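You operate a simulated robot arm through the tools that you are given. There is no shell and no other tool.

The job below is to be done with a simulated robot arm. You get a single attempt, and the scene is never put back.

TASK
Fit the grey lamp cassette, pin the drawer and reset the hour counter.
Fine: seat it in the nest, shut the drawer, move the lock pin from its rest into the lug, only then mains on; the other cassette stays on the shelf.
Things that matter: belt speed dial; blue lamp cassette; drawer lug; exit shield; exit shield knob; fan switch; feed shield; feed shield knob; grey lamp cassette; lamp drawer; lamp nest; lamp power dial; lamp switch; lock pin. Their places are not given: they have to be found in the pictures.

The check looks at the end state, three seconds after you hand in, the way a careful person would. Anything else that was tipped, shoved, dropped, spilled or broken makes it a failure.

THE ROBOT
A 7-joint arm with a two-finger parallel gripper, fixed in place. Base frame: the origin is at the foot of the arm, x ahead of it, y to its left, z up. Lengths are in mm, angles in rad, forces in N, time in s.
Its first joint turns from -2.601 to 2.601 rad. Payload 3.43 kg.
The tool frame sits at the grasp point between the pads (the TCP): z along the fingers, y along the line on which they close. The tips reach 30 mm beyond it. Largest opening 94 mm; finger width 28, thickness 10; the body of the gripper, 50 by 96 mm, starts 55 mm behind the TCP.
Orientation is that of the tool frame in the base frame, as a unit quaternion [w, x, y, z]. With the fingers straight down and closing along the base's y, the tool's x points along the base's -x, its y along +y and its z along -z.

THE INTERFACE
- The arm moves only by the tool jog_arm. Its argument "plan" is text: rows parted by semicolons, each of 7 numbers parted by spaces: the shift along the tool's x, y, z in mm, then the turn, a rotation vector about the tool's x, y, z in rad, then the closure in counts, from 0 (fully open) to 255 (shut). In form: x y z rx ry rz grip; .... A call has 1 to 20 rows; each row shifts and turns the commanded pose from where the row before left it, along the tool's axes as they then stand. Rows are played at 5 a second. More than 50 mm and 0.15 rad between two rows, or a gripper value outside its range, and nothing of the call is played. A pose out of reach is approached as far as the arm can. The call stops where the force on the tool passes 90 N (or 10 N more than at its start, if that is more) or the arm is blocked; 0.2 s more then pass. Each finger travels about 45 mm/s and halts on what it meets, pressing with about 23 N; the grip force reading is that of the motor and also rises with nothing between the fingers. The clock runs only during rows and for 0.2 s after the last one: add rows that do not move to give the fingers time. It gives the time, the measured TCP pose, the force on the tool (base axes), the opening and the grip force at its end, in the units of the frame above (readings bear some noise), with the torque about the TCP (base axes, N m) and any sound that the robot's microphone picked up.
- Cameras (640 x 400 px; columns grow to the right, rows downward): "scene" is fixed at [50.4, -649.8, 1514.7]; the picture's right is [-0.53, -0.85, 0.00], its down [-0.56, 0.35, -0.76] and it looks along [0.64, -0.40, -0.66] (base axes); focal length 358 px, centre (320, 200). "wrist" rides on the gripper at [76, 14, -103] in the tool frame; the picture's right is [-0.18, 0.98, 0.00], its down [-0.75, -0.14, -0.64] and it looks along [-0.63, -0.12, 0.77] (tool axes); focal length 243 px, centre (320, 200).
- capture(camera): a new picture of that camera. The clock stands still meanwhile.
- locate(camera, pixels): for up to 12 pixels [column, row] of the newest picture of that camera ("zoom" is the newest enlarged one), the place [x, y, z] in the base frame of the surface seen there, good to about 2 mm. The clock stands still meanwhile.
- close_up(camera, box): a new picture of the part [left, top, right, bottom] of that camera's present view, enlarged. The clock stands still meanwhile.
- finish_job(): hands the job in; it is judged then, once.

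Open the gripper and draw the arm clear of the work before you hand the job in, unless the task says otherwise.

The tools are called after "Emit:" as a command line: name --argument value ..., lists and objects as JSON in quotes. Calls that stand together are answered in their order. jog_arm: Moves the arm, as the interface text tells. Its arguments: {"type":"object","properties":{"plan":{"type":"string"}},"required":["plan"]} The other tools are called the same way: capture (camera) takes a picture; locate (camera, pixels) gives the place of the surface under pixels of a picture; close_up (camera, box) takes an enlarged picture of a part of a camera's view; finish_job () hands the job in.

At the start:

```text
time_s: 0.0
eef_pos: [625.3, -766.1, 1240.2]
tcp_rot: [0.0, 0.001, 1.0, 0.0]
force: [0.7, -0.2, 0.4]
torque: [0.0, 0.03, 0.02]
finger_gap: 94.2
finger_force: 0.0
```

scene: 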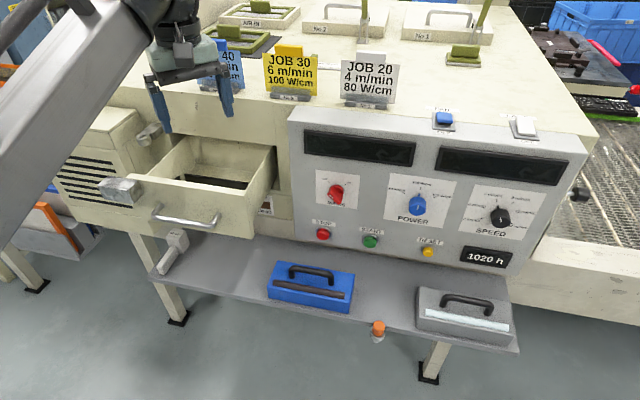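
wrist: 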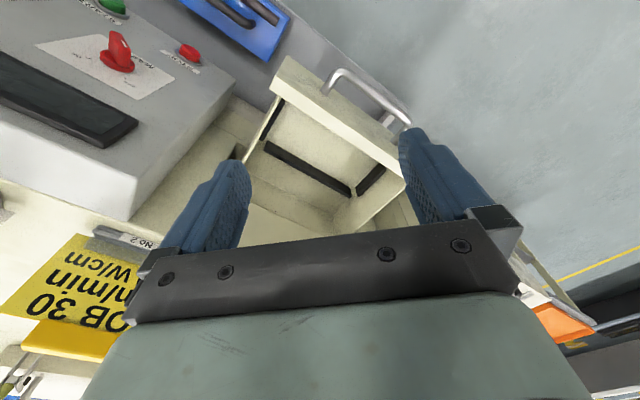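

The scene shows an open drawer around (210,180), the blue cassette at (310,285), the grey one at (465,315), and an orange pin at (378,330). I take enlarged pictures to see the details first.

Emit:
close_up --camera "scene" --box '[60, 100, 300, 250]'

Emit:
close_up --camera "scene" --box '[280, 100, 600, 300]'

Emit:
close_up --camera "scene" --box '[240, 230, 540, 400]'

Emit:
close_up --camera "scene" --box '[180, 0, 520, 120]'

```text
2.67 times, centred on (180, 175) of scene
```

zoom: 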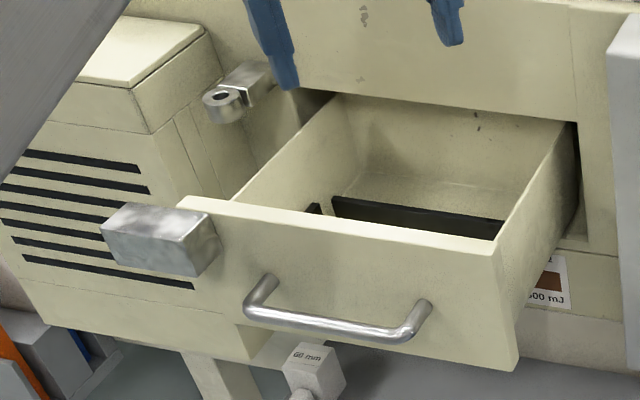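

```text
2.00 times, centred on (440, 200) of scene
```

zoom: 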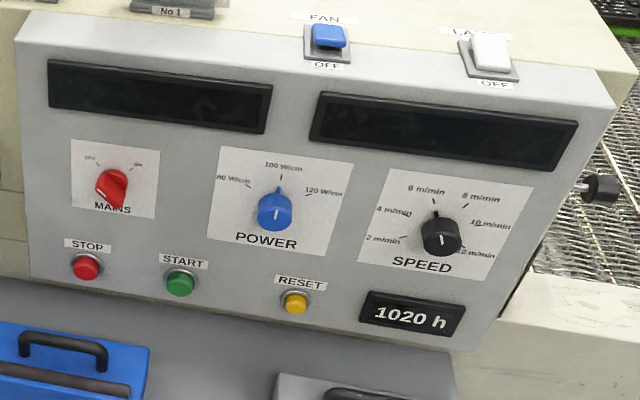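

```text
2.13 times, centred on (390, 315) of scene
```

zoom: 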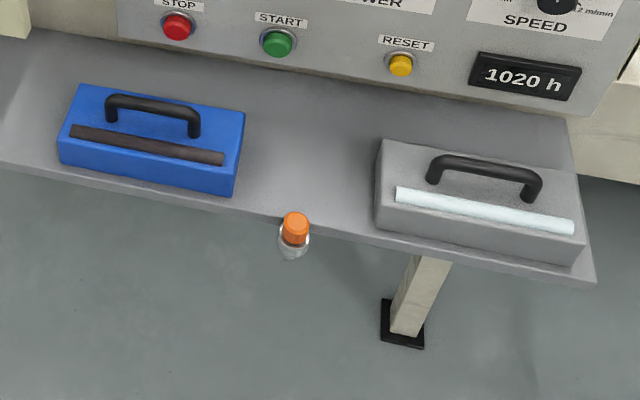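

```text
1.88 times, centred on (350, 60) of scene
```

zoom: 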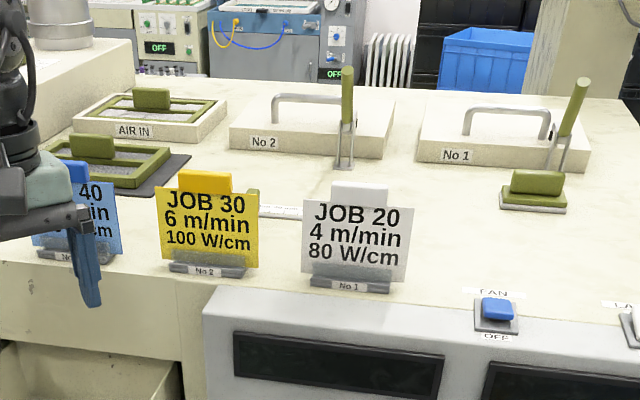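

I now get the 3D places of the main features: panel, drawer, cassettes, pin and lug.

Emit:
locate --camera "scene" --pixels '[[290, 262], [350, 275], [268, 298], [345, 312], [312, 270], [420, 290], [510, 300], [418, 325], [510, 342], [467, 300], [378, 325], [378, 336]]'

Emit:
locate --camera "scene" --pixels '[[336, 192], [323, 234], [370, 241], [427, 252], [416, 206], [500, 216], [445, 118], [524, 126], [485, 257], [300, 220], [510, 260], [300, 130]]'

Emit:
locate --camera "scene" --pixels '[[130, 178], [248, 193], [255, 237], [158, 210], [188, 221], [216, 220], [143, 138], [155, 130], [100, 185], [120, 190], [200, 184], [275, 150]]'

```text
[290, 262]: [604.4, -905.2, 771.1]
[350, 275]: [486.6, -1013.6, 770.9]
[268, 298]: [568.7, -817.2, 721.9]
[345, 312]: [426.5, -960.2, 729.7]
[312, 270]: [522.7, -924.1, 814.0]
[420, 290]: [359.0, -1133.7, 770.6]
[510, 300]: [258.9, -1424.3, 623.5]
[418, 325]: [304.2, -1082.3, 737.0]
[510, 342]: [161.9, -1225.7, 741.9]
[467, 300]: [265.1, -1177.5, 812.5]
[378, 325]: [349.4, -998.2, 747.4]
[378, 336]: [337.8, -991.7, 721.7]
```

```text
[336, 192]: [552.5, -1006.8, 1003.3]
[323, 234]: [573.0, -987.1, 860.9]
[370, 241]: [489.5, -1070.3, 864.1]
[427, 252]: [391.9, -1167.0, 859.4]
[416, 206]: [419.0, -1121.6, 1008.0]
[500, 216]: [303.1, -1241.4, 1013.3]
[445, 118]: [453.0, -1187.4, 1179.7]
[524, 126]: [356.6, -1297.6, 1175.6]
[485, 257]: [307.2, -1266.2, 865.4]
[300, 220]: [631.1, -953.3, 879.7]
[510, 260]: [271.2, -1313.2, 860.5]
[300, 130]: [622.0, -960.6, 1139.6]
```

```text
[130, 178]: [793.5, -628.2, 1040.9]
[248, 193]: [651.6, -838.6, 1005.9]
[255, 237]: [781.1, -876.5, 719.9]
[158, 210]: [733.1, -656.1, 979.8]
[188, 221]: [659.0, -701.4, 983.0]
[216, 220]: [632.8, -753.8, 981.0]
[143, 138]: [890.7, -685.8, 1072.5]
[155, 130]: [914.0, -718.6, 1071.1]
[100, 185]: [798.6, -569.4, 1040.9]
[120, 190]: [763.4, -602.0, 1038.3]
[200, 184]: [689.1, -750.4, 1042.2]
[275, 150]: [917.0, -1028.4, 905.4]
```

The panel, drawer and shelf share one frame turned 45°: panel right is u = (-0.707,-0.707) and into the machine is v = (0.707,-0.707). I move the gripper back from the drawer and turn it so the wrist camera looks straight into the drawer.

Emit:
jog_arm --plan "0 47 0 0 0 0 0; 0 47 0 0 0 0 0; 0 47 0 0 0 0 0; 0 46 0 0 0 0 0; 0 0 0 0 0 0.131 0; 0 0 0 0 0 0.131 0; 0 0 0 0 0 0.131 0; 0 0 0 0 0 0.131 0; 0 0 0 0 0 0.131 0; 0 0 0 0 0 0.1304 0; 0 0 0 0 0 0 0"

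Emit:
capture --camera "wrist"

Emit:
capture --camera "scene"

```text
time_s: 1.4
eef_pos: [637.9, -594.4, 1200.6]
tcp_rot: [0.01, 0.123, 0.992, -0.008]
force: [0.4, -1.8, -2.4]
torque: [0.16, -0.14, 0.11]
finger_gap: 94.2
finger_force: 0.1
out of reach, approached as far as the arm can: row 2, 3, 4, 5
stopped in row 7: the force on the tool passed its limit at 104 N (the readings are from after the stop); the commanded pose is now the measured one
```

```text
taken
```

wrist: 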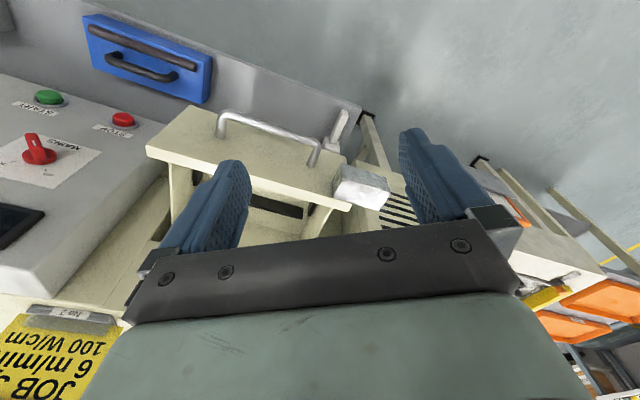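

```text
taken
```

scene: 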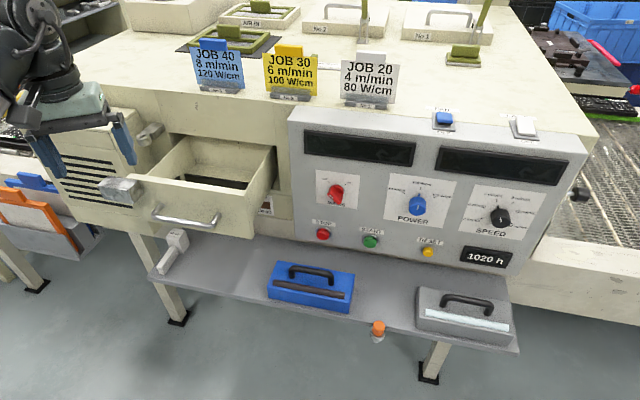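

The last rows were out of reach and the call stopped on a force spike, yet the reading is back near zero and the scene picture shows nothing moved. The height probably limits the near reach, so I lower in small steps to test it.

Emit:
jog_arm --plan "0 0 15 0 0 0 0; 0 0 15 0 0 0 0; 0 0 15 0 0 0 0; 0 0 15 0 0 0 0; 0 0 0 0 0 0 0"

```text
time_s: 2.6
eef_pos: [640.2, -596.7, 1140.1]
tcp_rot: [0.01, 0.123, 0.992, -0.008]
force: [-0.2, -0.2, -0.5]
torque: [-0.01, 0.0, 0.0]
finger_gap: 93.9
finger_force: 0.0
```

Lowering works without force. Now I turn slowly about the tool axis so the camera faces into the drawer.

Emit:
jog_arm --plan "0 0 0 0 0 0.09 0; 0 0 0 0 0 0.09 0; 0 0 0 0 0 0.09 0; 0 0 0 0 0 0.09 0; 0 0 0 0 0 0.09 0; 0 0 0 0 0 0.089 0; 0 0 0 0 0 0 0"

Emit:
capture --camera "wrist"

Emit:
capture --camera "scene"

```text
time_s: 4.2
eef_pos: [639.2, -596.2, 1140.6]
tcp_rot: [0.011, 0.383, 0.923, -0.005]
force: [0.3, -0.2, 0.6]
torque: [-0.02, 0.0, 0.0]
finger_gap: 93.8
finger_force: 0.2
```

```text
taken
```

wrist: 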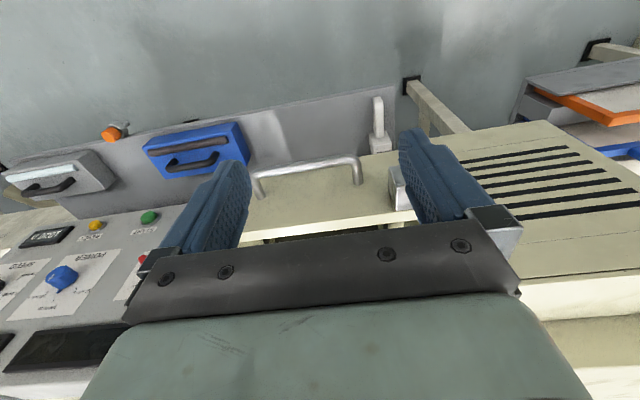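

```text
taken
```

scene: 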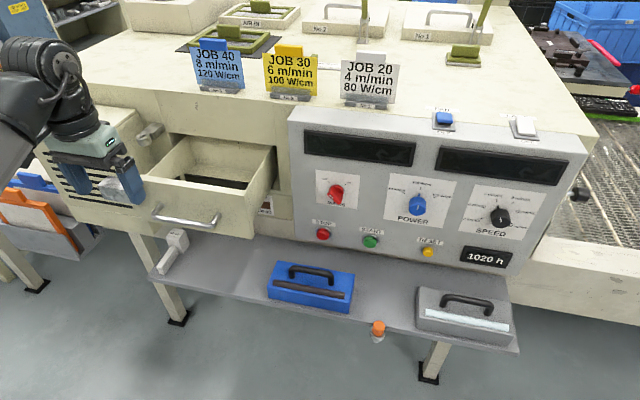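

The arm is fine and the shelf items are unmoved. I now zoom into the drawer, lug and pin from the scene camera for exact geometry.

Emit:
close_up --camera "scene" --box '[150, 120, 290, 208]'

Emit:
locate --camera "zoom" --pixels '[[120, 200], [250, 310], [420, 330], [480, 280], [300, 200], [200, 310], [160, 260], [540, 260], [350, 60], [480, 330], [80, 280], [230, 250]]'

```text
4.55 times, centred on (220, 164) of scene
```

zoom: 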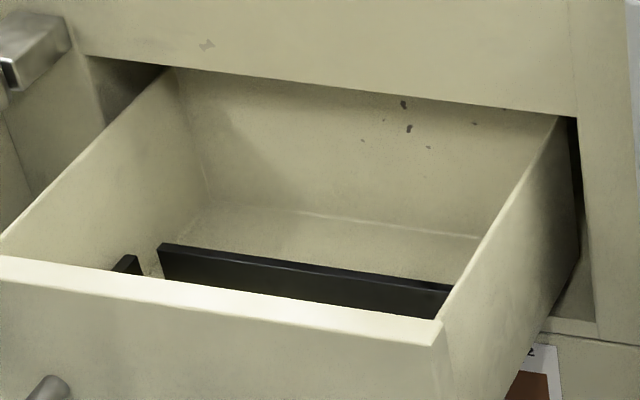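

```text
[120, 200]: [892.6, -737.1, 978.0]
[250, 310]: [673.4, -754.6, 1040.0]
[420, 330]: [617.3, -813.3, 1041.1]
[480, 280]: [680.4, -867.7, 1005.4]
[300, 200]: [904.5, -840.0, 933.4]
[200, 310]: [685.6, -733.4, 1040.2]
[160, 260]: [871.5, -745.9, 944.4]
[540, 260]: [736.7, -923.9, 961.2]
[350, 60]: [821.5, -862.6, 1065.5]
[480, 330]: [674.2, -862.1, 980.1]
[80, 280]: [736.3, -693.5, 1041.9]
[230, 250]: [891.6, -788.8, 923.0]
```

The drawer interior spans about u -110..120 with the nest rails at its floor near z 925–945. Before moving over it I locate the job cards and the machine top so I keep clear of them.

Emit:
locate --camera "scene" --pixels '[[217, 65], [212, 45], [220, 88], [290, 75], [288, 48], [368, 80], [200, 105], [90, 125], [110, 140], [470, 60], [330, 45], [230, 35]]'

Emit:
close_up --camera "scene" --box '[80, 100, 240, 200]'

```text
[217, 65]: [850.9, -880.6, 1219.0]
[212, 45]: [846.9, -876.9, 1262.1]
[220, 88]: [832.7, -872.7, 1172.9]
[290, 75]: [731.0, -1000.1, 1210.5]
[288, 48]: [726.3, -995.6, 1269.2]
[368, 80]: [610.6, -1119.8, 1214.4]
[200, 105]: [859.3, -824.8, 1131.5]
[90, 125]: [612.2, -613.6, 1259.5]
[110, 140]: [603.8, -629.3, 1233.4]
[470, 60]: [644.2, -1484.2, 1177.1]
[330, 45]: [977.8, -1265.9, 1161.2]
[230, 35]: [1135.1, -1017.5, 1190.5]
```

```text
4.00 times, centred on (160, 150) of scene
```

zoom: 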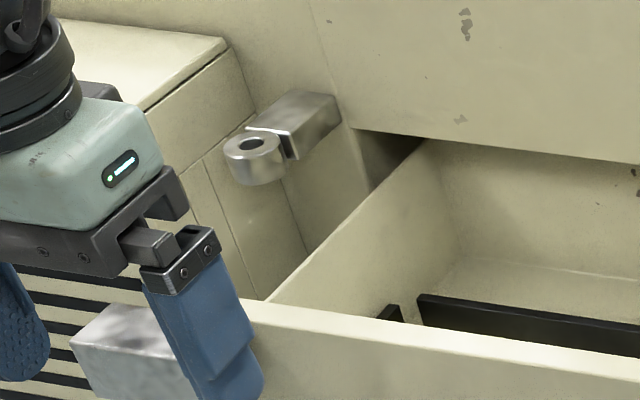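

Cards top out near z 1270 at v≈1219, so with the TCP at v=1100 and z=1240 I stay clear. I move there to look down into the drawer (also a reach test), correcting the small tilt.

Emit:
jog_arm --plan "0 0 -25 0 0.024 0 0; -30 -4 -19 0 0 0 0; -36 -5 -14 0 0 0 0; -36 -5 -14 0 0 0 0; -36 -5 -14 0 0 0 0; -36 -5 -14 0 0 0 0; -30 -5 0 0 0 0 0; -22 0 0 0 0 0 0; 0 0 0 0 0 0 0"

Emit:
capture --camera "wrist"

Emit:
capture --camera "scene"

```text
time_s: 6.2
eef_pos: [776.0, -777.3, 1241.2]
tcp_rot: [0.0, 0.382, 0.924, 0.0]
force: [0.9, -0.2, -0.8]
torque: [0.01, 0.01, -0.02]
finger_gap: 93.9
finger_force: 0.1
```

```text
taken
```

wrist: 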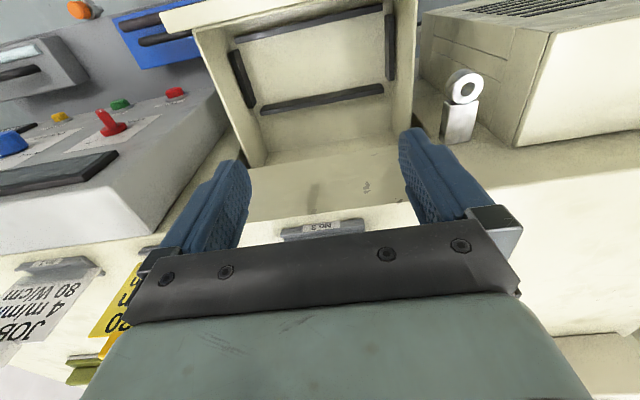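

```text
taken
```

scene: 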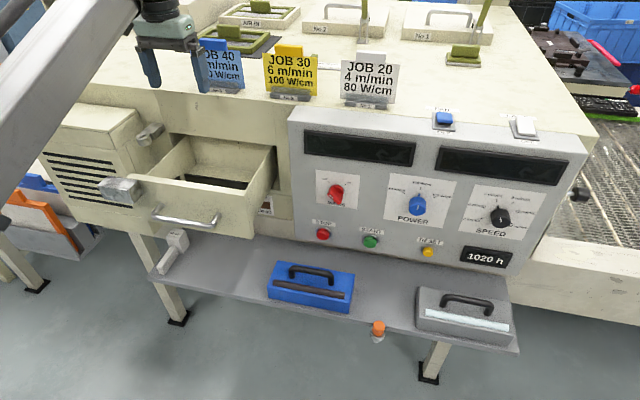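

The reach is fine here and all four nest rails are visible in the wrist picture, around (240,75), (322,97), (390,45) and (310,20). I zoom in and locate them plus the fixed ring at (463,88).

Emit:
close_up --camera "wrist" --box '[180, 0, 420, 150]'

Emit:
locate --camera "zoom" --pixels '[[150, 200], [180, 255], [220, 285], [380, 255], [540, 230], [556, 120], [565, 200], [350, 50], [200, 95], [370, 160], [300, 320], [450, 160]]'

Emit:
locate --camera "wrist" --pixels '[[463, 88], [450, 92], [477, 84], [462, 73], [465, 102], [460, 115], [460, 135], [320, 228], [175, 92], [57, 115], [112, 115], [450, 60]]'

```text
2.67 times, centred on (300, 75) of wrist
```

zoom: 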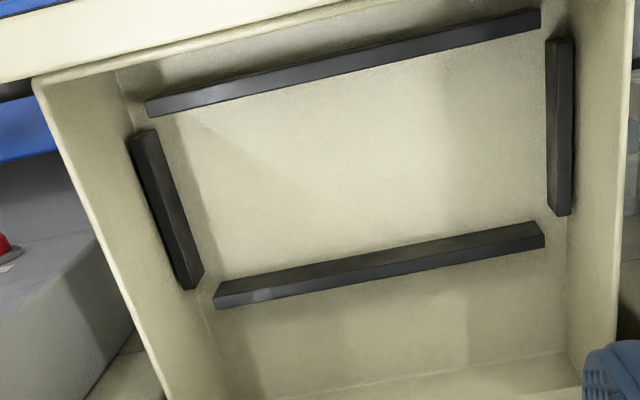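

```text
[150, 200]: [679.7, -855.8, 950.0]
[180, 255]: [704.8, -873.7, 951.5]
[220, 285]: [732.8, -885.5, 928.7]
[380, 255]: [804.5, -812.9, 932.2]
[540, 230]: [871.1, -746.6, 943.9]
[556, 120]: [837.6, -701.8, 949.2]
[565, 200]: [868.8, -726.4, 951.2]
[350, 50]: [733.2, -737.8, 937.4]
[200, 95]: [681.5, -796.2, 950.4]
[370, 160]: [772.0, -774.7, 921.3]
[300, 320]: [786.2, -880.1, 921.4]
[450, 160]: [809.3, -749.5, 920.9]
```

```text
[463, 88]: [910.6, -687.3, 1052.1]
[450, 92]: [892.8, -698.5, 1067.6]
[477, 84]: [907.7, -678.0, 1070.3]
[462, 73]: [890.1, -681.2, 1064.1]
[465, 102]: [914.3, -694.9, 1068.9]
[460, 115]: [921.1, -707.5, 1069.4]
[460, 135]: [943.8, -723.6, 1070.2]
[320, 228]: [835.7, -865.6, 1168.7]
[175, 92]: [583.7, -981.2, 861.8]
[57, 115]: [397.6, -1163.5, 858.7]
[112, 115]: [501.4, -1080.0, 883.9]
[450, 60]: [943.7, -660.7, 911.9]
```

Nest inner bounds are roughly u -96..115, v 1050..1144 with floor z 921; the fixed ring centre is near u=-150, v=1124, top z 1069. Next I look down at the drawer's lug block, moving left and back.

Emit:
jog_arm --plan "20 30 0 0 0 0 0; 20 35 0 0 0 0 0; 20 40 10 0 0 0 0; 20 35 15 0 0 0 0; 10 0 15 0 0 0 0; 0 0 0 0 0 0 0"

Emit:
capture --camera "wrist"

```text
time_s: 7.7
eef_pos: [812.9, -611.8, 1199.9]
tcp_rot: [0.0, 0.382, 0.924, 0.0]
force: [0.2, 0.1, 0.7]
torque: [-0.02, 0.02, -0.03]
finger_gap: 93.7
finger_force: 0.0
```

```text
taken
```

wrist: 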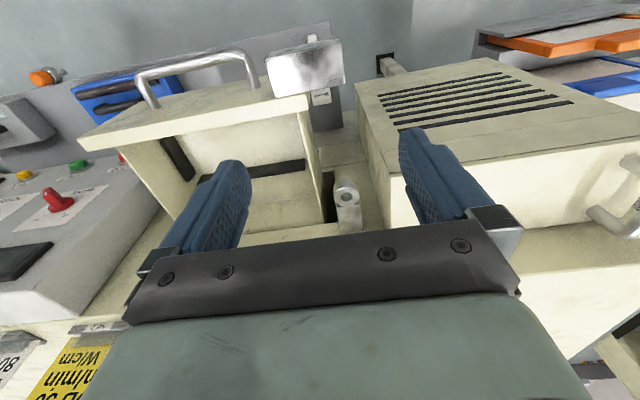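

The lug block top appears at (305,65). I zoom in on it and the ring at (347,193).

Emit:
close_up --camera "wrist" --box '[240, 20, 400, 120]'

Emit:
locate --camera "zoom" --pixels '[[110, 155], [225, 85], [390, 80], [400, 190], [270, 130], [150, 270], [400, 250], [270, 200], [340, 330], [250, 300], [300, 110], [200, 160]]'

Emit:
close_up --camera "wrist" --box '[300, 160, 400, 230]'

```text
4.00 times, centred on (320, 70) of wrist
```

zoom: 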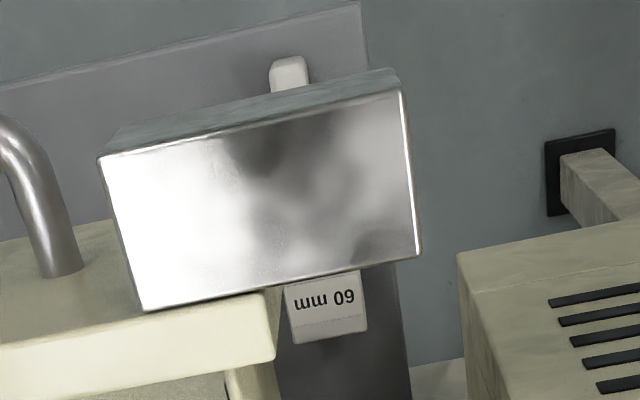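

```text
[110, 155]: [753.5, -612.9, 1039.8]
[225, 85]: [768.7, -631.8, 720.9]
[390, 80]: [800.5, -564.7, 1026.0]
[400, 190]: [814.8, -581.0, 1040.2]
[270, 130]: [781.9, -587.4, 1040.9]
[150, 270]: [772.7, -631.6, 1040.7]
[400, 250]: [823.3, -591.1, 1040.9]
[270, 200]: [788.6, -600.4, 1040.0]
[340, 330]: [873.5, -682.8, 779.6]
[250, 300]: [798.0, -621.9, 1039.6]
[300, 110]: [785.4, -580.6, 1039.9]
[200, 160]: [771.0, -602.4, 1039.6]
```

```text
5.71 times, centred on (350, 195) of wrist
```

zoom: 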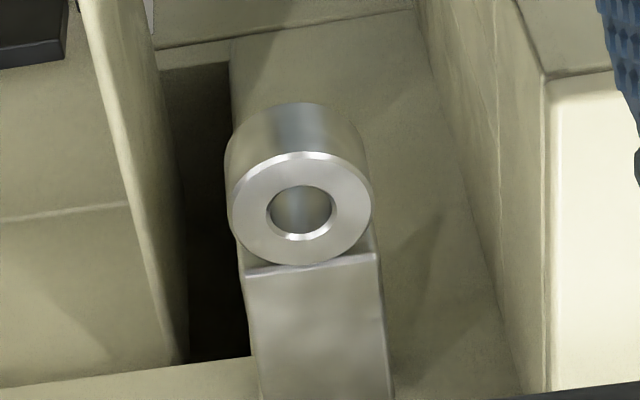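

The block has no hole, so the pin goes through the fixed ring and blocks the drawer's block from moving forward once shut. I measure the ring rim and hole precisely.

Emit:
locate --camera "zoom" --pixels '[[250, 207], [350, 207], [300, 170], [300, 250], [262, 180], [340, 180], [262, 235], [345, 235], [302, 210], [300, 130], [270, 340], [365, 340]]'

Emit:
close_up --camera "wrist" --box '[20, 60, 180, 160]'

```text
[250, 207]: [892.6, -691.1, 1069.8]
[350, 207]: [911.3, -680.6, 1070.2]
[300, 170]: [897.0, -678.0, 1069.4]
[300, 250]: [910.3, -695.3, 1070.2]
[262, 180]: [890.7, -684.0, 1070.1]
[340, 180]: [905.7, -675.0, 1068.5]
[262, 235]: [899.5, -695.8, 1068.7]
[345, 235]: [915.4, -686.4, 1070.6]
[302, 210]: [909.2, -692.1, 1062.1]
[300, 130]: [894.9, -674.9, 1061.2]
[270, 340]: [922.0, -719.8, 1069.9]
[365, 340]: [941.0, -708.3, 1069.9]
```

```text
4.00 times, centred on (100, 110) of wrist
```

zoom: 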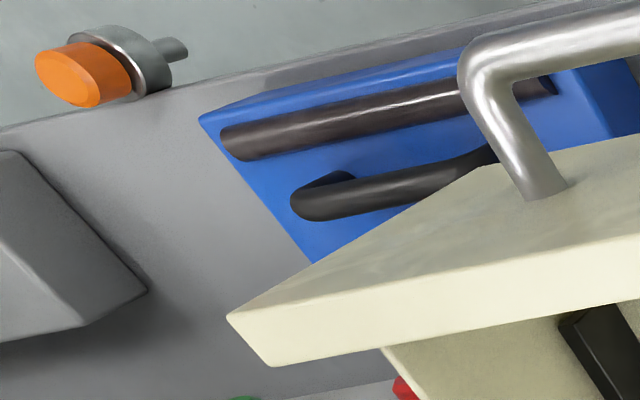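

Ring centre is about (902.8,-685.8), top z 1070. Next I test the reach toward the grey cassette, moving along the panel at height well in front of it, then turning the gripper so it will close across the cassette handle.

Emit:
jog_arm --plan "7 -40 -4 0 0 0 0; 7 -43 -4 0 0 0 0; 7 -43 -4 0 0 0 0; 7 -43 -4 0 0 0 0; 7 -43 -4 0 0 0 0; 7 -43 0 0 0 0 0; 7 -43 0 0 0 0 0; 7 -43 0 0 0 0 0; 0 0 0 0 0 0.1 0; 0 0 0 0 0 0.12 0; 0 0 0 0 0 0.12 0; 0 0 0 0 0 0.12 0; 0 0 0 0 0 0.12 0; 0 0 0 0 0 0.12 0; 0 0 0 0 0 0 0"

```text
time_s: 10.8
eef_pos: [531.0, -815.3, 1221.7]
tcp_rot: [-0.001, 0.677, 0.736, 0.001]
force: [0.4, 0.6, -1.1]
torque: [0.0, 0.03, 0.02]
finger_gap: 94.1
finger_force: 0.1
```

That worked; tool x is now at about 95° and I need 45°. I finish the turn.

Emit:
jog_arm --plan "0 0 0 0 0 0.109 0; 0 0 0 0 0 0.109 0; 0 0 0 0 0 0.109 0; 0 0 0 0 0 0.109 0; 0 0 0 0 0 0.109 0; 0 0 0 0 0 0.109 0; 0 0 0 0 0 0.109 0; 0 0 0 0 0 0.107 0; 0 0 0 0 0 0 0"

Emit:
capture --camera "wrist"

Emit:
capture --camera "scene"

```text
time_s: 12.8
eef_pos: [531.8, -814.2, 1220.8]
tcp_rot: [0.0, 0.924, 0.382, 0.0]
force: [1.0, 0.5, -0.3]
torque: [0.02, -0.03, 0.0]
finger_gap: 94.2
finger_force: 0.0
```

```text
taken
```

wrist: 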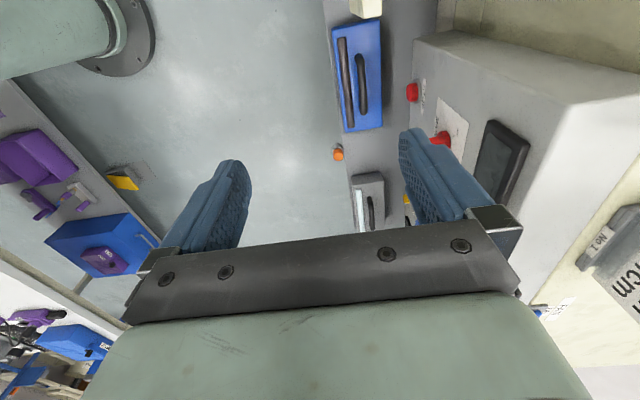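

```text
taken
```

scene: 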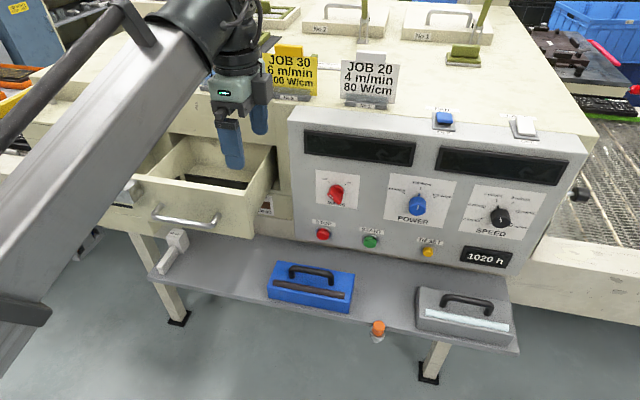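

The gripper now closes along v as wanted. I move along the panel front toward the grey cassette, staying at v≈950, to test the reach.

Emit:
jog_arm --plan "-40 0 0 0 0 0 0; -44 0 0 0 0 0 0; -44 0 0 0 0 0 0; -44 0 0 0 0 0 0; -44 0 0 0 0 0 0; -44 0 0 0 0 0 0; -44 0 0 0 0 0 0; -44 0 0 0 0 0 0; -44 0 0 0 0 0 0; 0 0 0 0 0 0 0"

Emit:
capture --camera "wrist"

Emit:
capture --camera "scene"

```text
time_s: 15.1
eef_pos: [251.1, -1077.9, 1216.1]
tcp_rot: [0.0, 0.924, 0.383, 0.001]
force: [0.6, 0.0, 0.3]
torque: [-0.02, -0.01, -0.02]
finger_gap: 94.1
finger_force: 0.1
out of reach, approached as far as the arm can: row 9
```

```text
taken
```

wrist: 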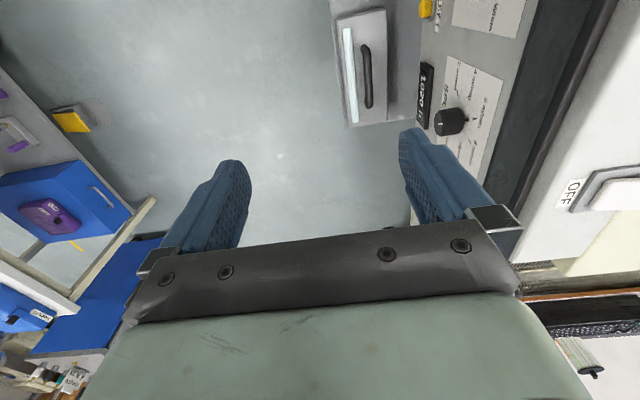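

```text
taken
```

scene: 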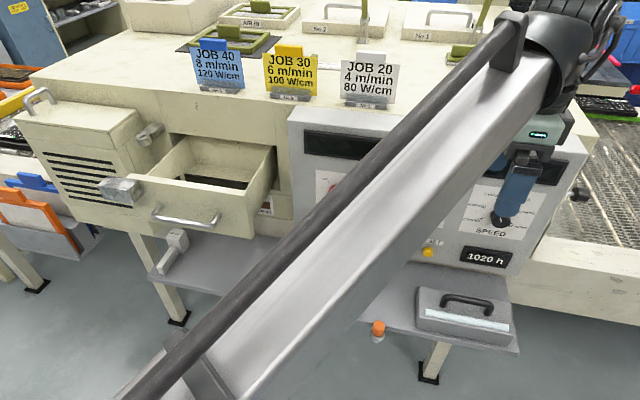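

The outer limit here at z 1216 with the tool straight down is about 1107 mm radius. I see the grey cassette well at (368,70), so I zoom and measure it.

Emit:
close_up --camera "wrist" --box '[310, 0, 470, 150]'

Emit:
locate --camera "wrist" --pixels '[[337, 18], [384, 12], [387, 122], [352, 125], [365, 50], [368, 75], [368, 103], [350, 75], [377, 60], [400, 60], [355, 115], [384, 116]]'

```text
2.67 times, centred on (390, 75) of wrist
```

zoom: 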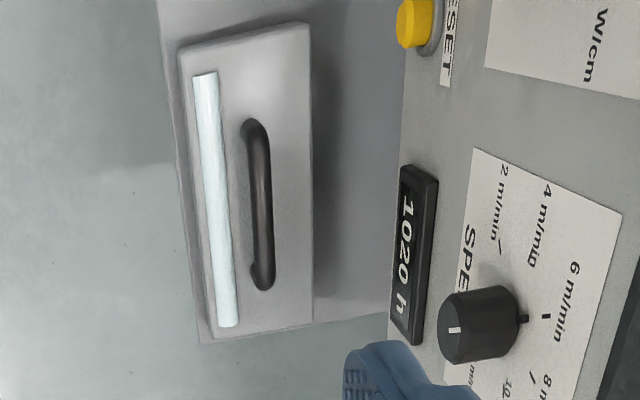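

```text
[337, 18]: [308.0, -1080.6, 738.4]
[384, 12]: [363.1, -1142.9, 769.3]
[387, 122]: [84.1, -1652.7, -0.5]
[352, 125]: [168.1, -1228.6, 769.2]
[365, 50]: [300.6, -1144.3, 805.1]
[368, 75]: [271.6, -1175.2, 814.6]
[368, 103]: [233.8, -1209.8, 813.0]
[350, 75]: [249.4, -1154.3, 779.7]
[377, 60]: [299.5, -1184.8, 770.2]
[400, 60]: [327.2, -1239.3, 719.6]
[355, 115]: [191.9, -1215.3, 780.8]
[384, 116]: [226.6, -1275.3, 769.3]
```

I take finer points on the cassette's top edges and handle from an enlarged picture.

Emit:
close_up --camera "wrist" --box '[325, 0, 405, 130]'

Emit:
close_up --camera "wrist" --box '[330, 0, 442, 70]'

Emit:
locate --camera "zoom" --pixels '[[50, 120], [300, 55], [308, 90], [310, 300], [62, 200], [205, 180], [190, 200], [175, 250], [215, 250], [195, 330], [400, 330], [30, 100]]'

```text
3.08 times, centred on (365, 65) of wrist
```

zoom: 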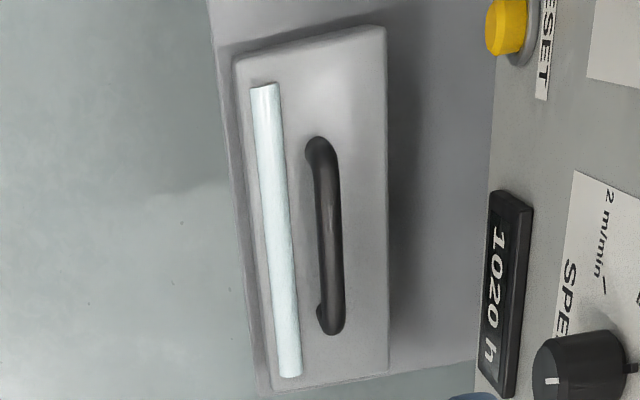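

```text
5.71 times, centred on (386, 35) of wrist
```

zoom: 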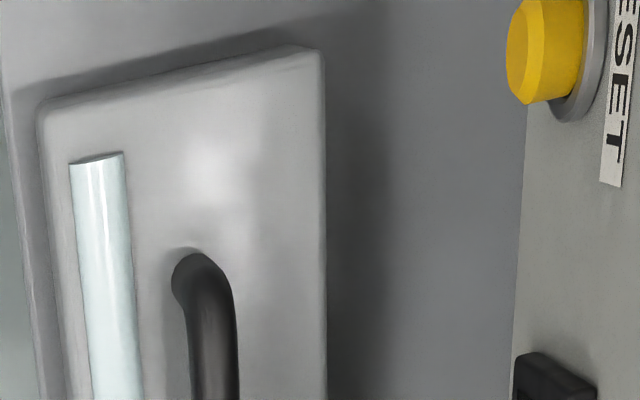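

```text
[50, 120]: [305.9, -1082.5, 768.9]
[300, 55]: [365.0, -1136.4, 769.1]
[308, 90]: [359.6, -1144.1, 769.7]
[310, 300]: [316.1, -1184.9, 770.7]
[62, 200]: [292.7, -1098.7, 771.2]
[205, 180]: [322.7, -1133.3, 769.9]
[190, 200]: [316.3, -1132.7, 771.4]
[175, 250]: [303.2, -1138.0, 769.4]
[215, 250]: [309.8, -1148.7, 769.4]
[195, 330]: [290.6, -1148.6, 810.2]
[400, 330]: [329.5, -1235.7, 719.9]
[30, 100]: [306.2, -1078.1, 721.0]
```

The cassette's top is about u 545..754, v 980..1065, z 770, with the handle bar centred near u=649, v=1022, z≈808. I descend in front of the panel to see how the reach changes lower down, partly closing the fingers.

Emit:
jog_arm --plan "0 0 40 0 0 0 100; 0 0 40 0 0 0 120; 0 0 40 0 0 0 120; 0 0 40 0 0 0 120; 0 0 40 0 0 0 120; -20 0 20 0 0 0 120; -20 0 20 0 0 0 120; -20 0 0 0 0 0 120; -20 0 0 0 0 0 120; 0 0 0 0 0 0 120"

```text
time_s: 17.2
eef_pos: [194.1, -1133.4, 973.8]
tcp_rot: [0.001, 0.924, 0.382, 0.0]
force: [-0.3, 0.0, -0.2]
torque: [-0.03, -0.03, 0.01]
finger_gap: 49.8
finger_force: 0.1
```

Reach extends to at least 1150 mm here. I tilt the tool about 0.25 rad so the body leans away from the knobs, and move above the cassette handle.

Emit:
jog_arm --plan "0 0 0 -0.125 0 0 150; 0 0 0 -0.125 0 0 165; 0 0 0 0 0 0 165; 4 14 28 0 0 0 165; 4 14 28 0 0 0 165; 4 14 28 0 0 0 165; 3 15 27 0 0 0 165; 0 0 0 0 0 0 165"

Emit:
capture --camera "wrist"

Emit:
capture --camera "scene"

```text
time_s: 19.1
eef_pos: [266.9, -1181.5, 881.5]
tcp_rot: [0.116, 0.917, 0.379, 0.049]
force: [-0.4, -0.3, -0.5]
torque: [0.02, -0.01, 0.0]
finger_gap: 33.3
finger_force: 0.1
```

```text
taken
```

wrist: 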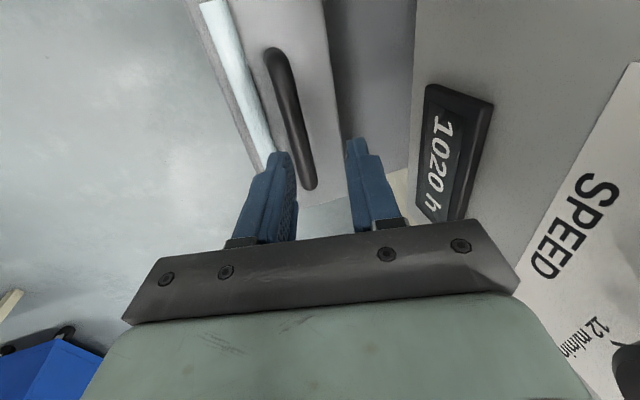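

```text
taken
```

scene: 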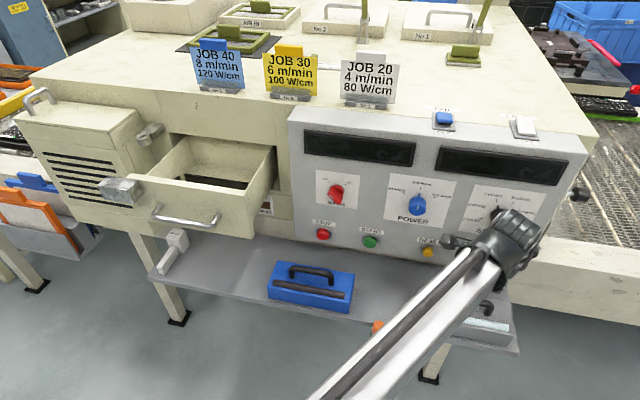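

Reach is fine; TCP is at u=647, v=1024, z=881 above the handle. The wrist appears near the SPEED knob at (500,215), so I zoom in there before going lower, and measure the handle.

Emit:
close_up --camera "scene" --box '[420, 180, 580, 300]'

Emit:
locate --camera "zoom" --pixels '[[320, 130], [400, 150], [470, 200], [370, 110], [300, 110], [440, 120], [320, 250], [240, 210], [350, 180], [420, 230], [360, 280], [310, 165]]'

Emit:
locate --camera "wrist" --pixels '[[274, 58], [283, 80], [292, 110], [300, 145], [309, 180], [240, 70], [262, 130], [330, 100], [320, 40], [228, 10], [630, 350], [460, 150]]'

```text
3.33 times, centred on (500, 240) of scene
```

zoom: 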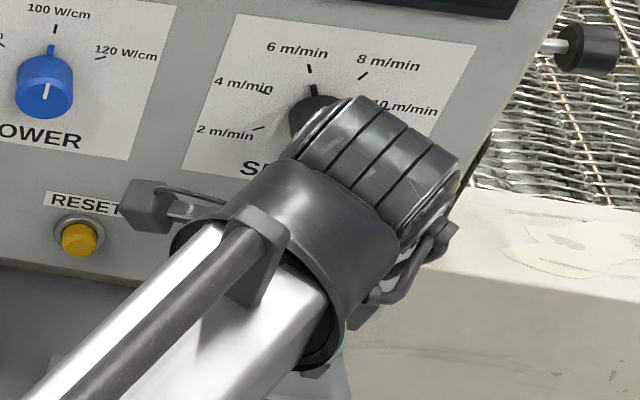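

```text
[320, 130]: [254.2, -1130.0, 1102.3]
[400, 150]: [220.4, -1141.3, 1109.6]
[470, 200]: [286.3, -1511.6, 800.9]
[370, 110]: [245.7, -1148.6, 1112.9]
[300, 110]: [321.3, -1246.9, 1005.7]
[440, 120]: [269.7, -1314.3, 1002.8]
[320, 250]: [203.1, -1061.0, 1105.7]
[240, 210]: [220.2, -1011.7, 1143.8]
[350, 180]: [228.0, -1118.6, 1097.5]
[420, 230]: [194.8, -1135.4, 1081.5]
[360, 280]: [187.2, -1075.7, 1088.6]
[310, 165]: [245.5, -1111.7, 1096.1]
```

```text
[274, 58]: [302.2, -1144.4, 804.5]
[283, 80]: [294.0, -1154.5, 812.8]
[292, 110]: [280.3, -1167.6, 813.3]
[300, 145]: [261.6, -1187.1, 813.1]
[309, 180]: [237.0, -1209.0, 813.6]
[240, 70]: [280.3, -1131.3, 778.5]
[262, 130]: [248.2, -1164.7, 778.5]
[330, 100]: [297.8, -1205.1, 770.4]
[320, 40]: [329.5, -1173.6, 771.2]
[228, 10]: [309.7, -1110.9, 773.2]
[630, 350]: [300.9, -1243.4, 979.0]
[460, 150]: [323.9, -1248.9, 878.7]
```

The wrist has ~100 mm clearance to the knobs. Handle bar is at v≈1023.5, top z≈813.5; I line up along the tilted tool axis, narrow the fingers to ~25 mm and slide down over the bar.

Emit:
jog_arm --plan "-1.3 -10 0 0 0 0 187; 0 -9 0 0 0 0 187; 0 0 12 0 0 0 187; 0 0 12 0 0 0 187; 0 0 10 0 0 0 187; 0 0 8 0 0 0 187; 0 0 8 0 0 0 187; 0 0 5 0 0 0 187; 0 0 0 0 0 0 187"

Emit:
capture --camera "wrist"

```text
time_s: 21.1
eef_pos: [261.0, -1180.0, 824.3]
tcp_rot: [0.116, 0.917, 0.379, 0.048]
force: [-1.0, -0.1, -0.1]
torque: [0.03, -0.01, 0.02]
finger_gap: 24.9
finger_force: 0.1
```

```text
taken
```

wrist: 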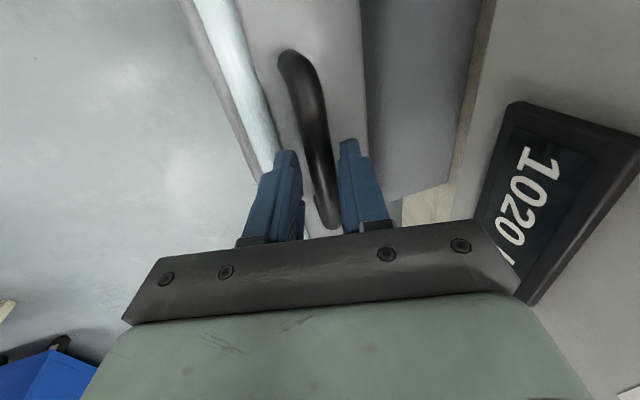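

The bar sits between the fingers with no contact force. I close the gripper on it.

Emit:
jog_arm --plan "0 0 0 0 0 0 220; 0 0 0 0 0 0 255; 0 0 0 0 0 0 255; 0 0 0 0 0 0 255; 0 0 0 0 0 0 255"

Emit:
close_up --camera "wrist" --box '[180, 0, 500, 240]'

```text
time_s: 22.2
eef_pos: [260.9, -1179.7, 825.3]
tcp_rot: [0.116, 0.916, 0.38, 0.048]
force: [2.6, -2.8, 2.1]
torque: [-0.05, -0.1, -0.03]
finger_gap: 15.8
finger_force: 22.7
```

```text
1.67 times, centred on (340, 120) of wrist
```

zoom: 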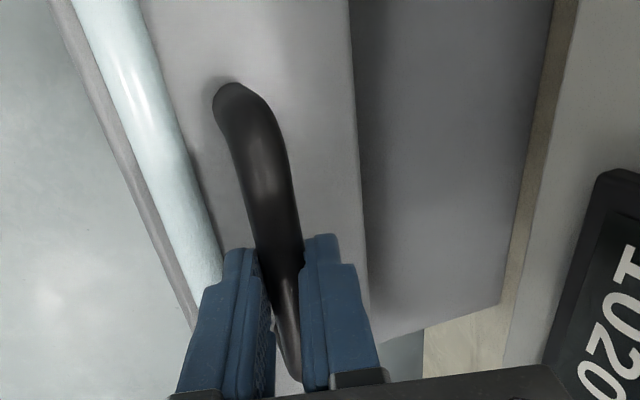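

The grip holds at 15.8 mm with 22.7 N. I lift straight up 30 mm slowly and check the load.

Emit:
jog_arm --plan "0 1.24 -4.85 0 0 0 255; 0 1.24 -4.85 0 0 0 255; 0 2.5 -9.7 0 0 0 255; 0 2.5 -9.7 0 0 0 255; 0 0 0 0 0 0 255; 0 0 0 0 0 0 255"

Emit:
capture --camera "wrist"

Emit:
capture --camera "scene"

```text
time_s: 23.6
eef_pos: [262.2, -1178.8, 852.7]
tcp_rot: [0.116, 0.916, 0.38, 0.048]
force: [0.9, -0.2, -0.1]
torque: [0.0, -0.03, 0.02]
finger_gap: 0.2
finger_force: 23.1
```

```text
taken
```

wrist: 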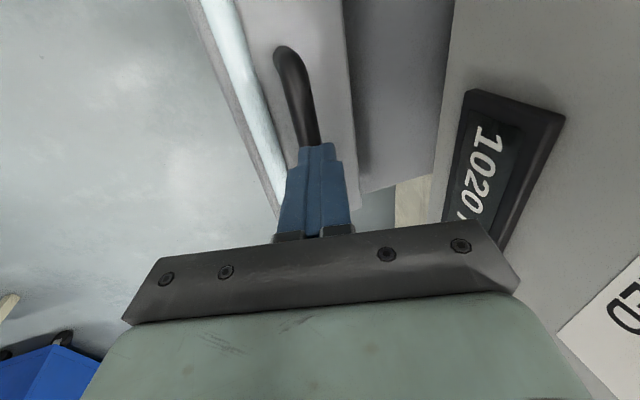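

```text
taken
```

scene: 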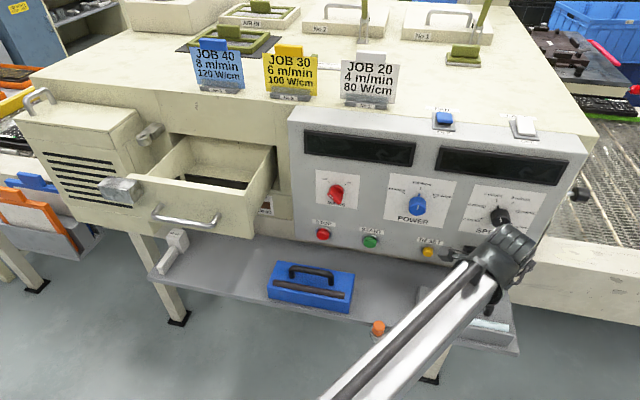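

The bar slipped out: the gap reads 0.2, since the grip was only at the fingertips. I check where the cassette, handle and tube are now before gripping deeper.

Emit:
close_up --camera "wrist" --box '[190, 0, 390, 210]'

Emit:
locate --camera "wrist" --pixels '[[283, 60], [290, 80], [298, 100], [304, 125], [310, 140], [225, 30], [238, 30], [252, 90], [262, 90], [270, 120], [278, 120], [345, 80]]'

```text
1.90 times, centred on (290, 105) of wrist
```

zoom: 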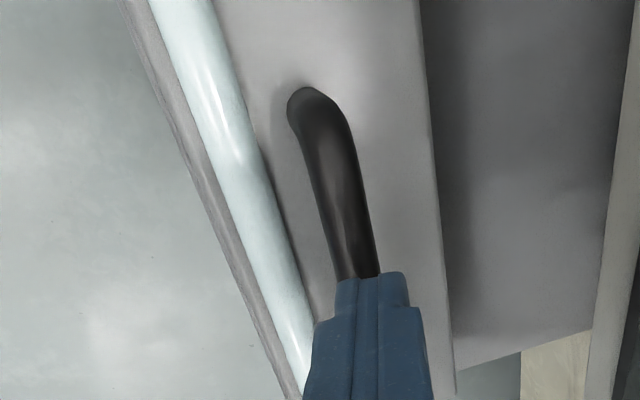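

```text
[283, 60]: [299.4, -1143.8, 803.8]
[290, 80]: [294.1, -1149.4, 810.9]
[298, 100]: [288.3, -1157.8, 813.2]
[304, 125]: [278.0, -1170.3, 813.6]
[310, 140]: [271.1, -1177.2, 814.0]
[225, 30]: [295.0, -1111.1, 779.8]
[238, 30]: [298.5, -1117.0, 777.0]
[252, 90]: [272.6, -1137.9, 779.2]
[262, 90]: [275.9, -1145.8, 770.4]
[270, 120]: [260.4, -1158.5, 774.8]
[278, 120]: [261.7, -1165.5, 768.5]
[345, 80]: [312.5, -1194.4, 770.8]
```

Cassette is unmoved (handle still v≈1024, tube's edge v≈1003.5). I reopen to ~26 mm, realign along the tilted axis and go down so the bar lies near the middle of the pads.

Emit:
jog_arm --plan "0 0 0 0 0 0 185; 0 -7.4 0 0 0 0 185; 0 0 0 0 0 0 185; 0 0 10 0 0 0 185; 0 0 10 0 0 0 185; 0 0 8 0 0 0 185; 0 0 7 0 0 0 185; 0 0 5 0 0 0 185; 0 0 2.7 0 0 0 185; 0 0 0 0 0 0 185"

Emit:
capture --camera "wrist"

```text
time_s: 25.9
eef_pos: [263.4, -1182.8, 809.7]
tcp_rot: [0.116, 0.917, 0.379, 0.048]
force: [-0.6, -0.4, -0.1]
torque: [-0.01, -0.03, 0.01]
finger_gap: 26.0
finger_force: 0.1
```

```text
taken
```

wrist: 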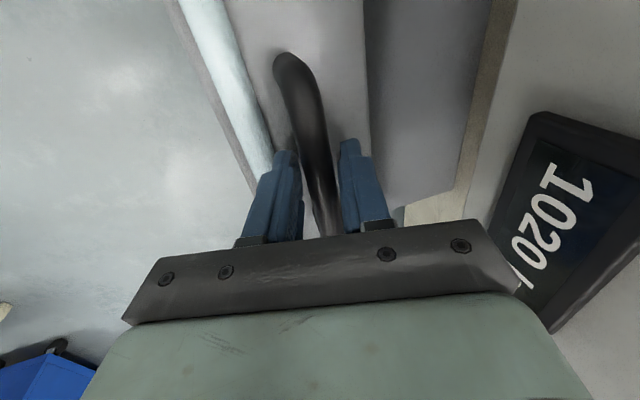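

The fingers now straddle the bar at mid pad with no force. I close and then lift only a little, with the force readings at each stage.

Emit:
jog_arm --plan "0 0 0 0 0 0 220; 0 0 0 0 0 0 255; 0 0 0 0 0 0 255; 0 0 0 0 0 0 255; 0 0 0 0 0 0 255"

Emit:
jog_arm --plan "0 0.62 -2.4 0 0 0 255; 0 0.62 -2.4 0 0 0 255; 0 0 0 0 0 0 255"

```text
time_s: 27.1
eef_pos: [263.4, -1182.4, 810.3]
tcp_rot: [0.116, 0.917, 0.379, 0.048]
force: [2.7, -3.3, 3.0]
torque: [0.06, -0.07, -0.05]
finger_gap: 19.3
finger_force: 22.7
```

```text
time_s: 27.9
eef_pos: [263.1, -1181.9, 815.1]
tcp_rot: [0.115, 0.917, 0.379, 0.049]
force: [-0.8, 0.2, 0.4]
torque: [0.02, 0.03, -0.01]
finger_gap: 15.7
finger_force: 23.2
```

The gap shrank from 19.3 to 15.7 mm while rising 5 mm with almost no load, so the bar slid. I look at the contact closely.

Emit:
close_up --camera "wrist" --box '[220, 100, 420, 250]'

Emit:
close_up --camera "scene" --box '[400, 210, 560, 360]'

```text
2.67 times, centred on (320, 175) of wrist
```

zoom: 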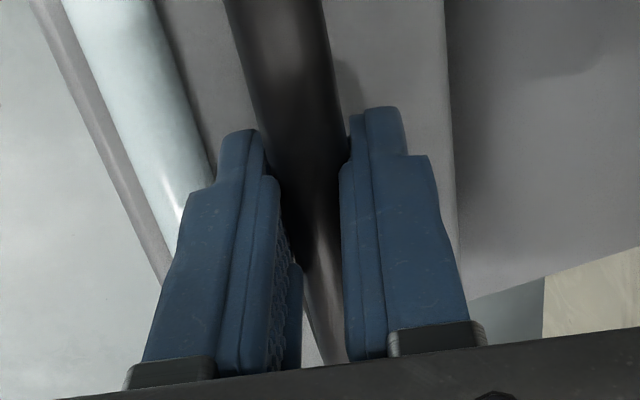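

```text
2.67 times, centred on (480, 285) of scene
```

zoom: 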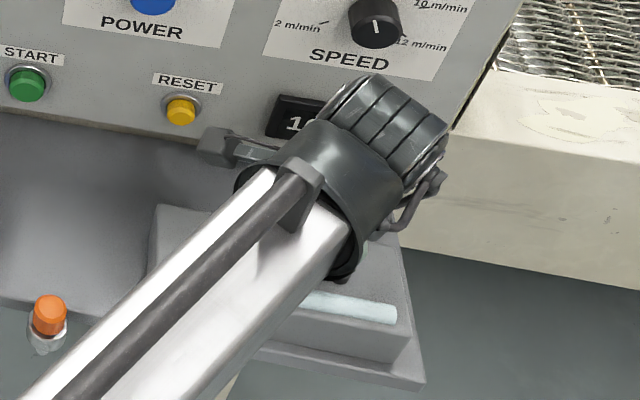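

The pad is recessed near the fingertips, so the bar must sit right at the TCP. I open, back up, cut the tilt to about 0.12 rad, re-centre at v≈1024.2 and go deeper to z≈805.

Emit:
jog_arm --plan "0 0 0 0 0 0 185; 0 0 0 0 0 0 185; 0 0 -15 0 0 0 185; 0 0 -15 0 0 0 185; 0 0 0 0.13 0 0 193; 0 5 0 0 0 0 193; 0 0 0 0 0 0 193"

```text
time_s: 29.4
eef_pos: [258.6, -1172.7, 843.1]
tcp_rot: [0.057, 0.922, 0.382, 0.022]
force: [-0.4, 0.2, -0.6]
torque: [-0.03, 0.0, -0.02]
finger_gap: 23.0
finger_force: 0.1
out of reach, approached as far as the arm can: row 5, 6
```

The smaller tilt is just out of reach, so I take an in-between tilt of about 0.2 rad and re-align before descending.

Emit:
jog_arm --plan "0 0 0 -0.075 0 0 193; -2.7 4.65 2.8 0 0 0 193; 0 0 0 0 0 0 193"

```text
time_s: 30.2
eef_pos: [261.3, -1179.1, 841.4]
tcp_rot: [0.09, 0.92, 0.381, 0.038]
force: [0.0, 0.4, -0.1]
torque: [-0.02, 0.05, 0.02]
finger_gap: 22.5
finger_force: 0.1
```

In reach now at u=649, v=1018.5. I slide down 36 mm along the tool axis in small steps.

Emit:
jog_arm --plan "0 -0.8 9 0 0 0 193; 0 0 9 0 0 0 193; 0 0 7 0 0 0 193; 0 0 5 0 0 0 193; 0 0 3 0 0 0 193; 0 0 2.5 0 0 0 193; 0 0 0 0 0 0 193"

Emit:
close_up --camera "wrist" --box '[220, 60, 460, 250]'

```text
time_s: 31.9
eef_pos: [265.7, -1181.4, 806.8]
tcp_rot: [0.09, 0.92, 0.38, 0.038]
force: [0.0, -0.1, -0.5]
torque: [0.0, 0.01, -0.02]
finger_gap: 23.0
finger_force: 0.0
```

```text
2.11 times, centred on (340, 155) of wrist
```

zoom: 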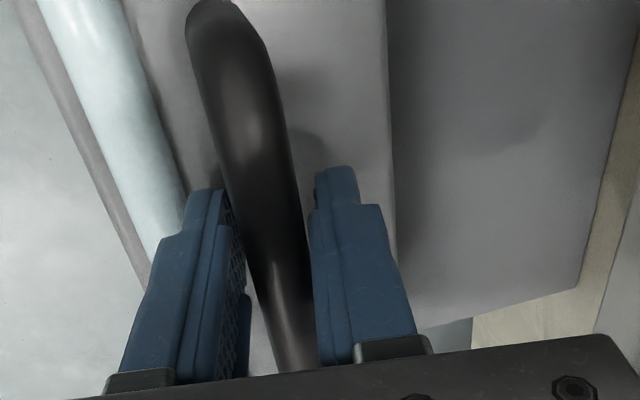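

The bar is centred and deep between the pads. I close and read the gap.

Emit:
jog_arm --plan "0 0 0 0 0 0 215; 0 0 0 0 0 0 255; 0 0 0 0 0 0 255; 0 0 0 0 0 0 255; 0 0 0 0 0 0 255; 0 0 0 0 0 0 255"

Emit:
jog_arm --plan "0 0.4 -2 0 0 0 255; 0 0 0 0 0 0 255"

Emit:
close_up --camera "wrist" --box '[220, 60, 460, 250]'

```text
time_s: 33.2
eef_pos: [267.5, -1181.7, 809.1]
tcp_rot: [0.09, 0.919, 0.382, 0.038]
force: [2.0, -3.7, 2.0]
torque: [-0.03, 0.03, 0.0]
finger_gap: 20.5
finger_force: 22.4
```

```text
time_s: 33.9
eef_pos: [266.2, -1181.0, 809.1]
tcp_rot: [0.089, 0.92, 0.38, 0.037]
force: [0.3, 0.6, -0.2]
torque: [-0.01, -0.04, 0.01]
finger_gap: 20.3
finger_force: 22.6
```

```text
2.11 times, centred on (340, 155) of wrist
```

zoom: 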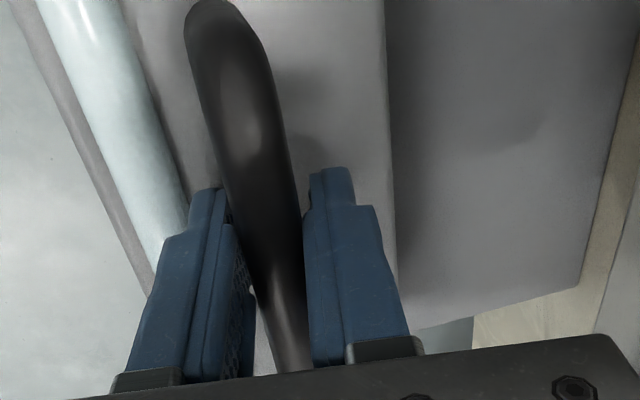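

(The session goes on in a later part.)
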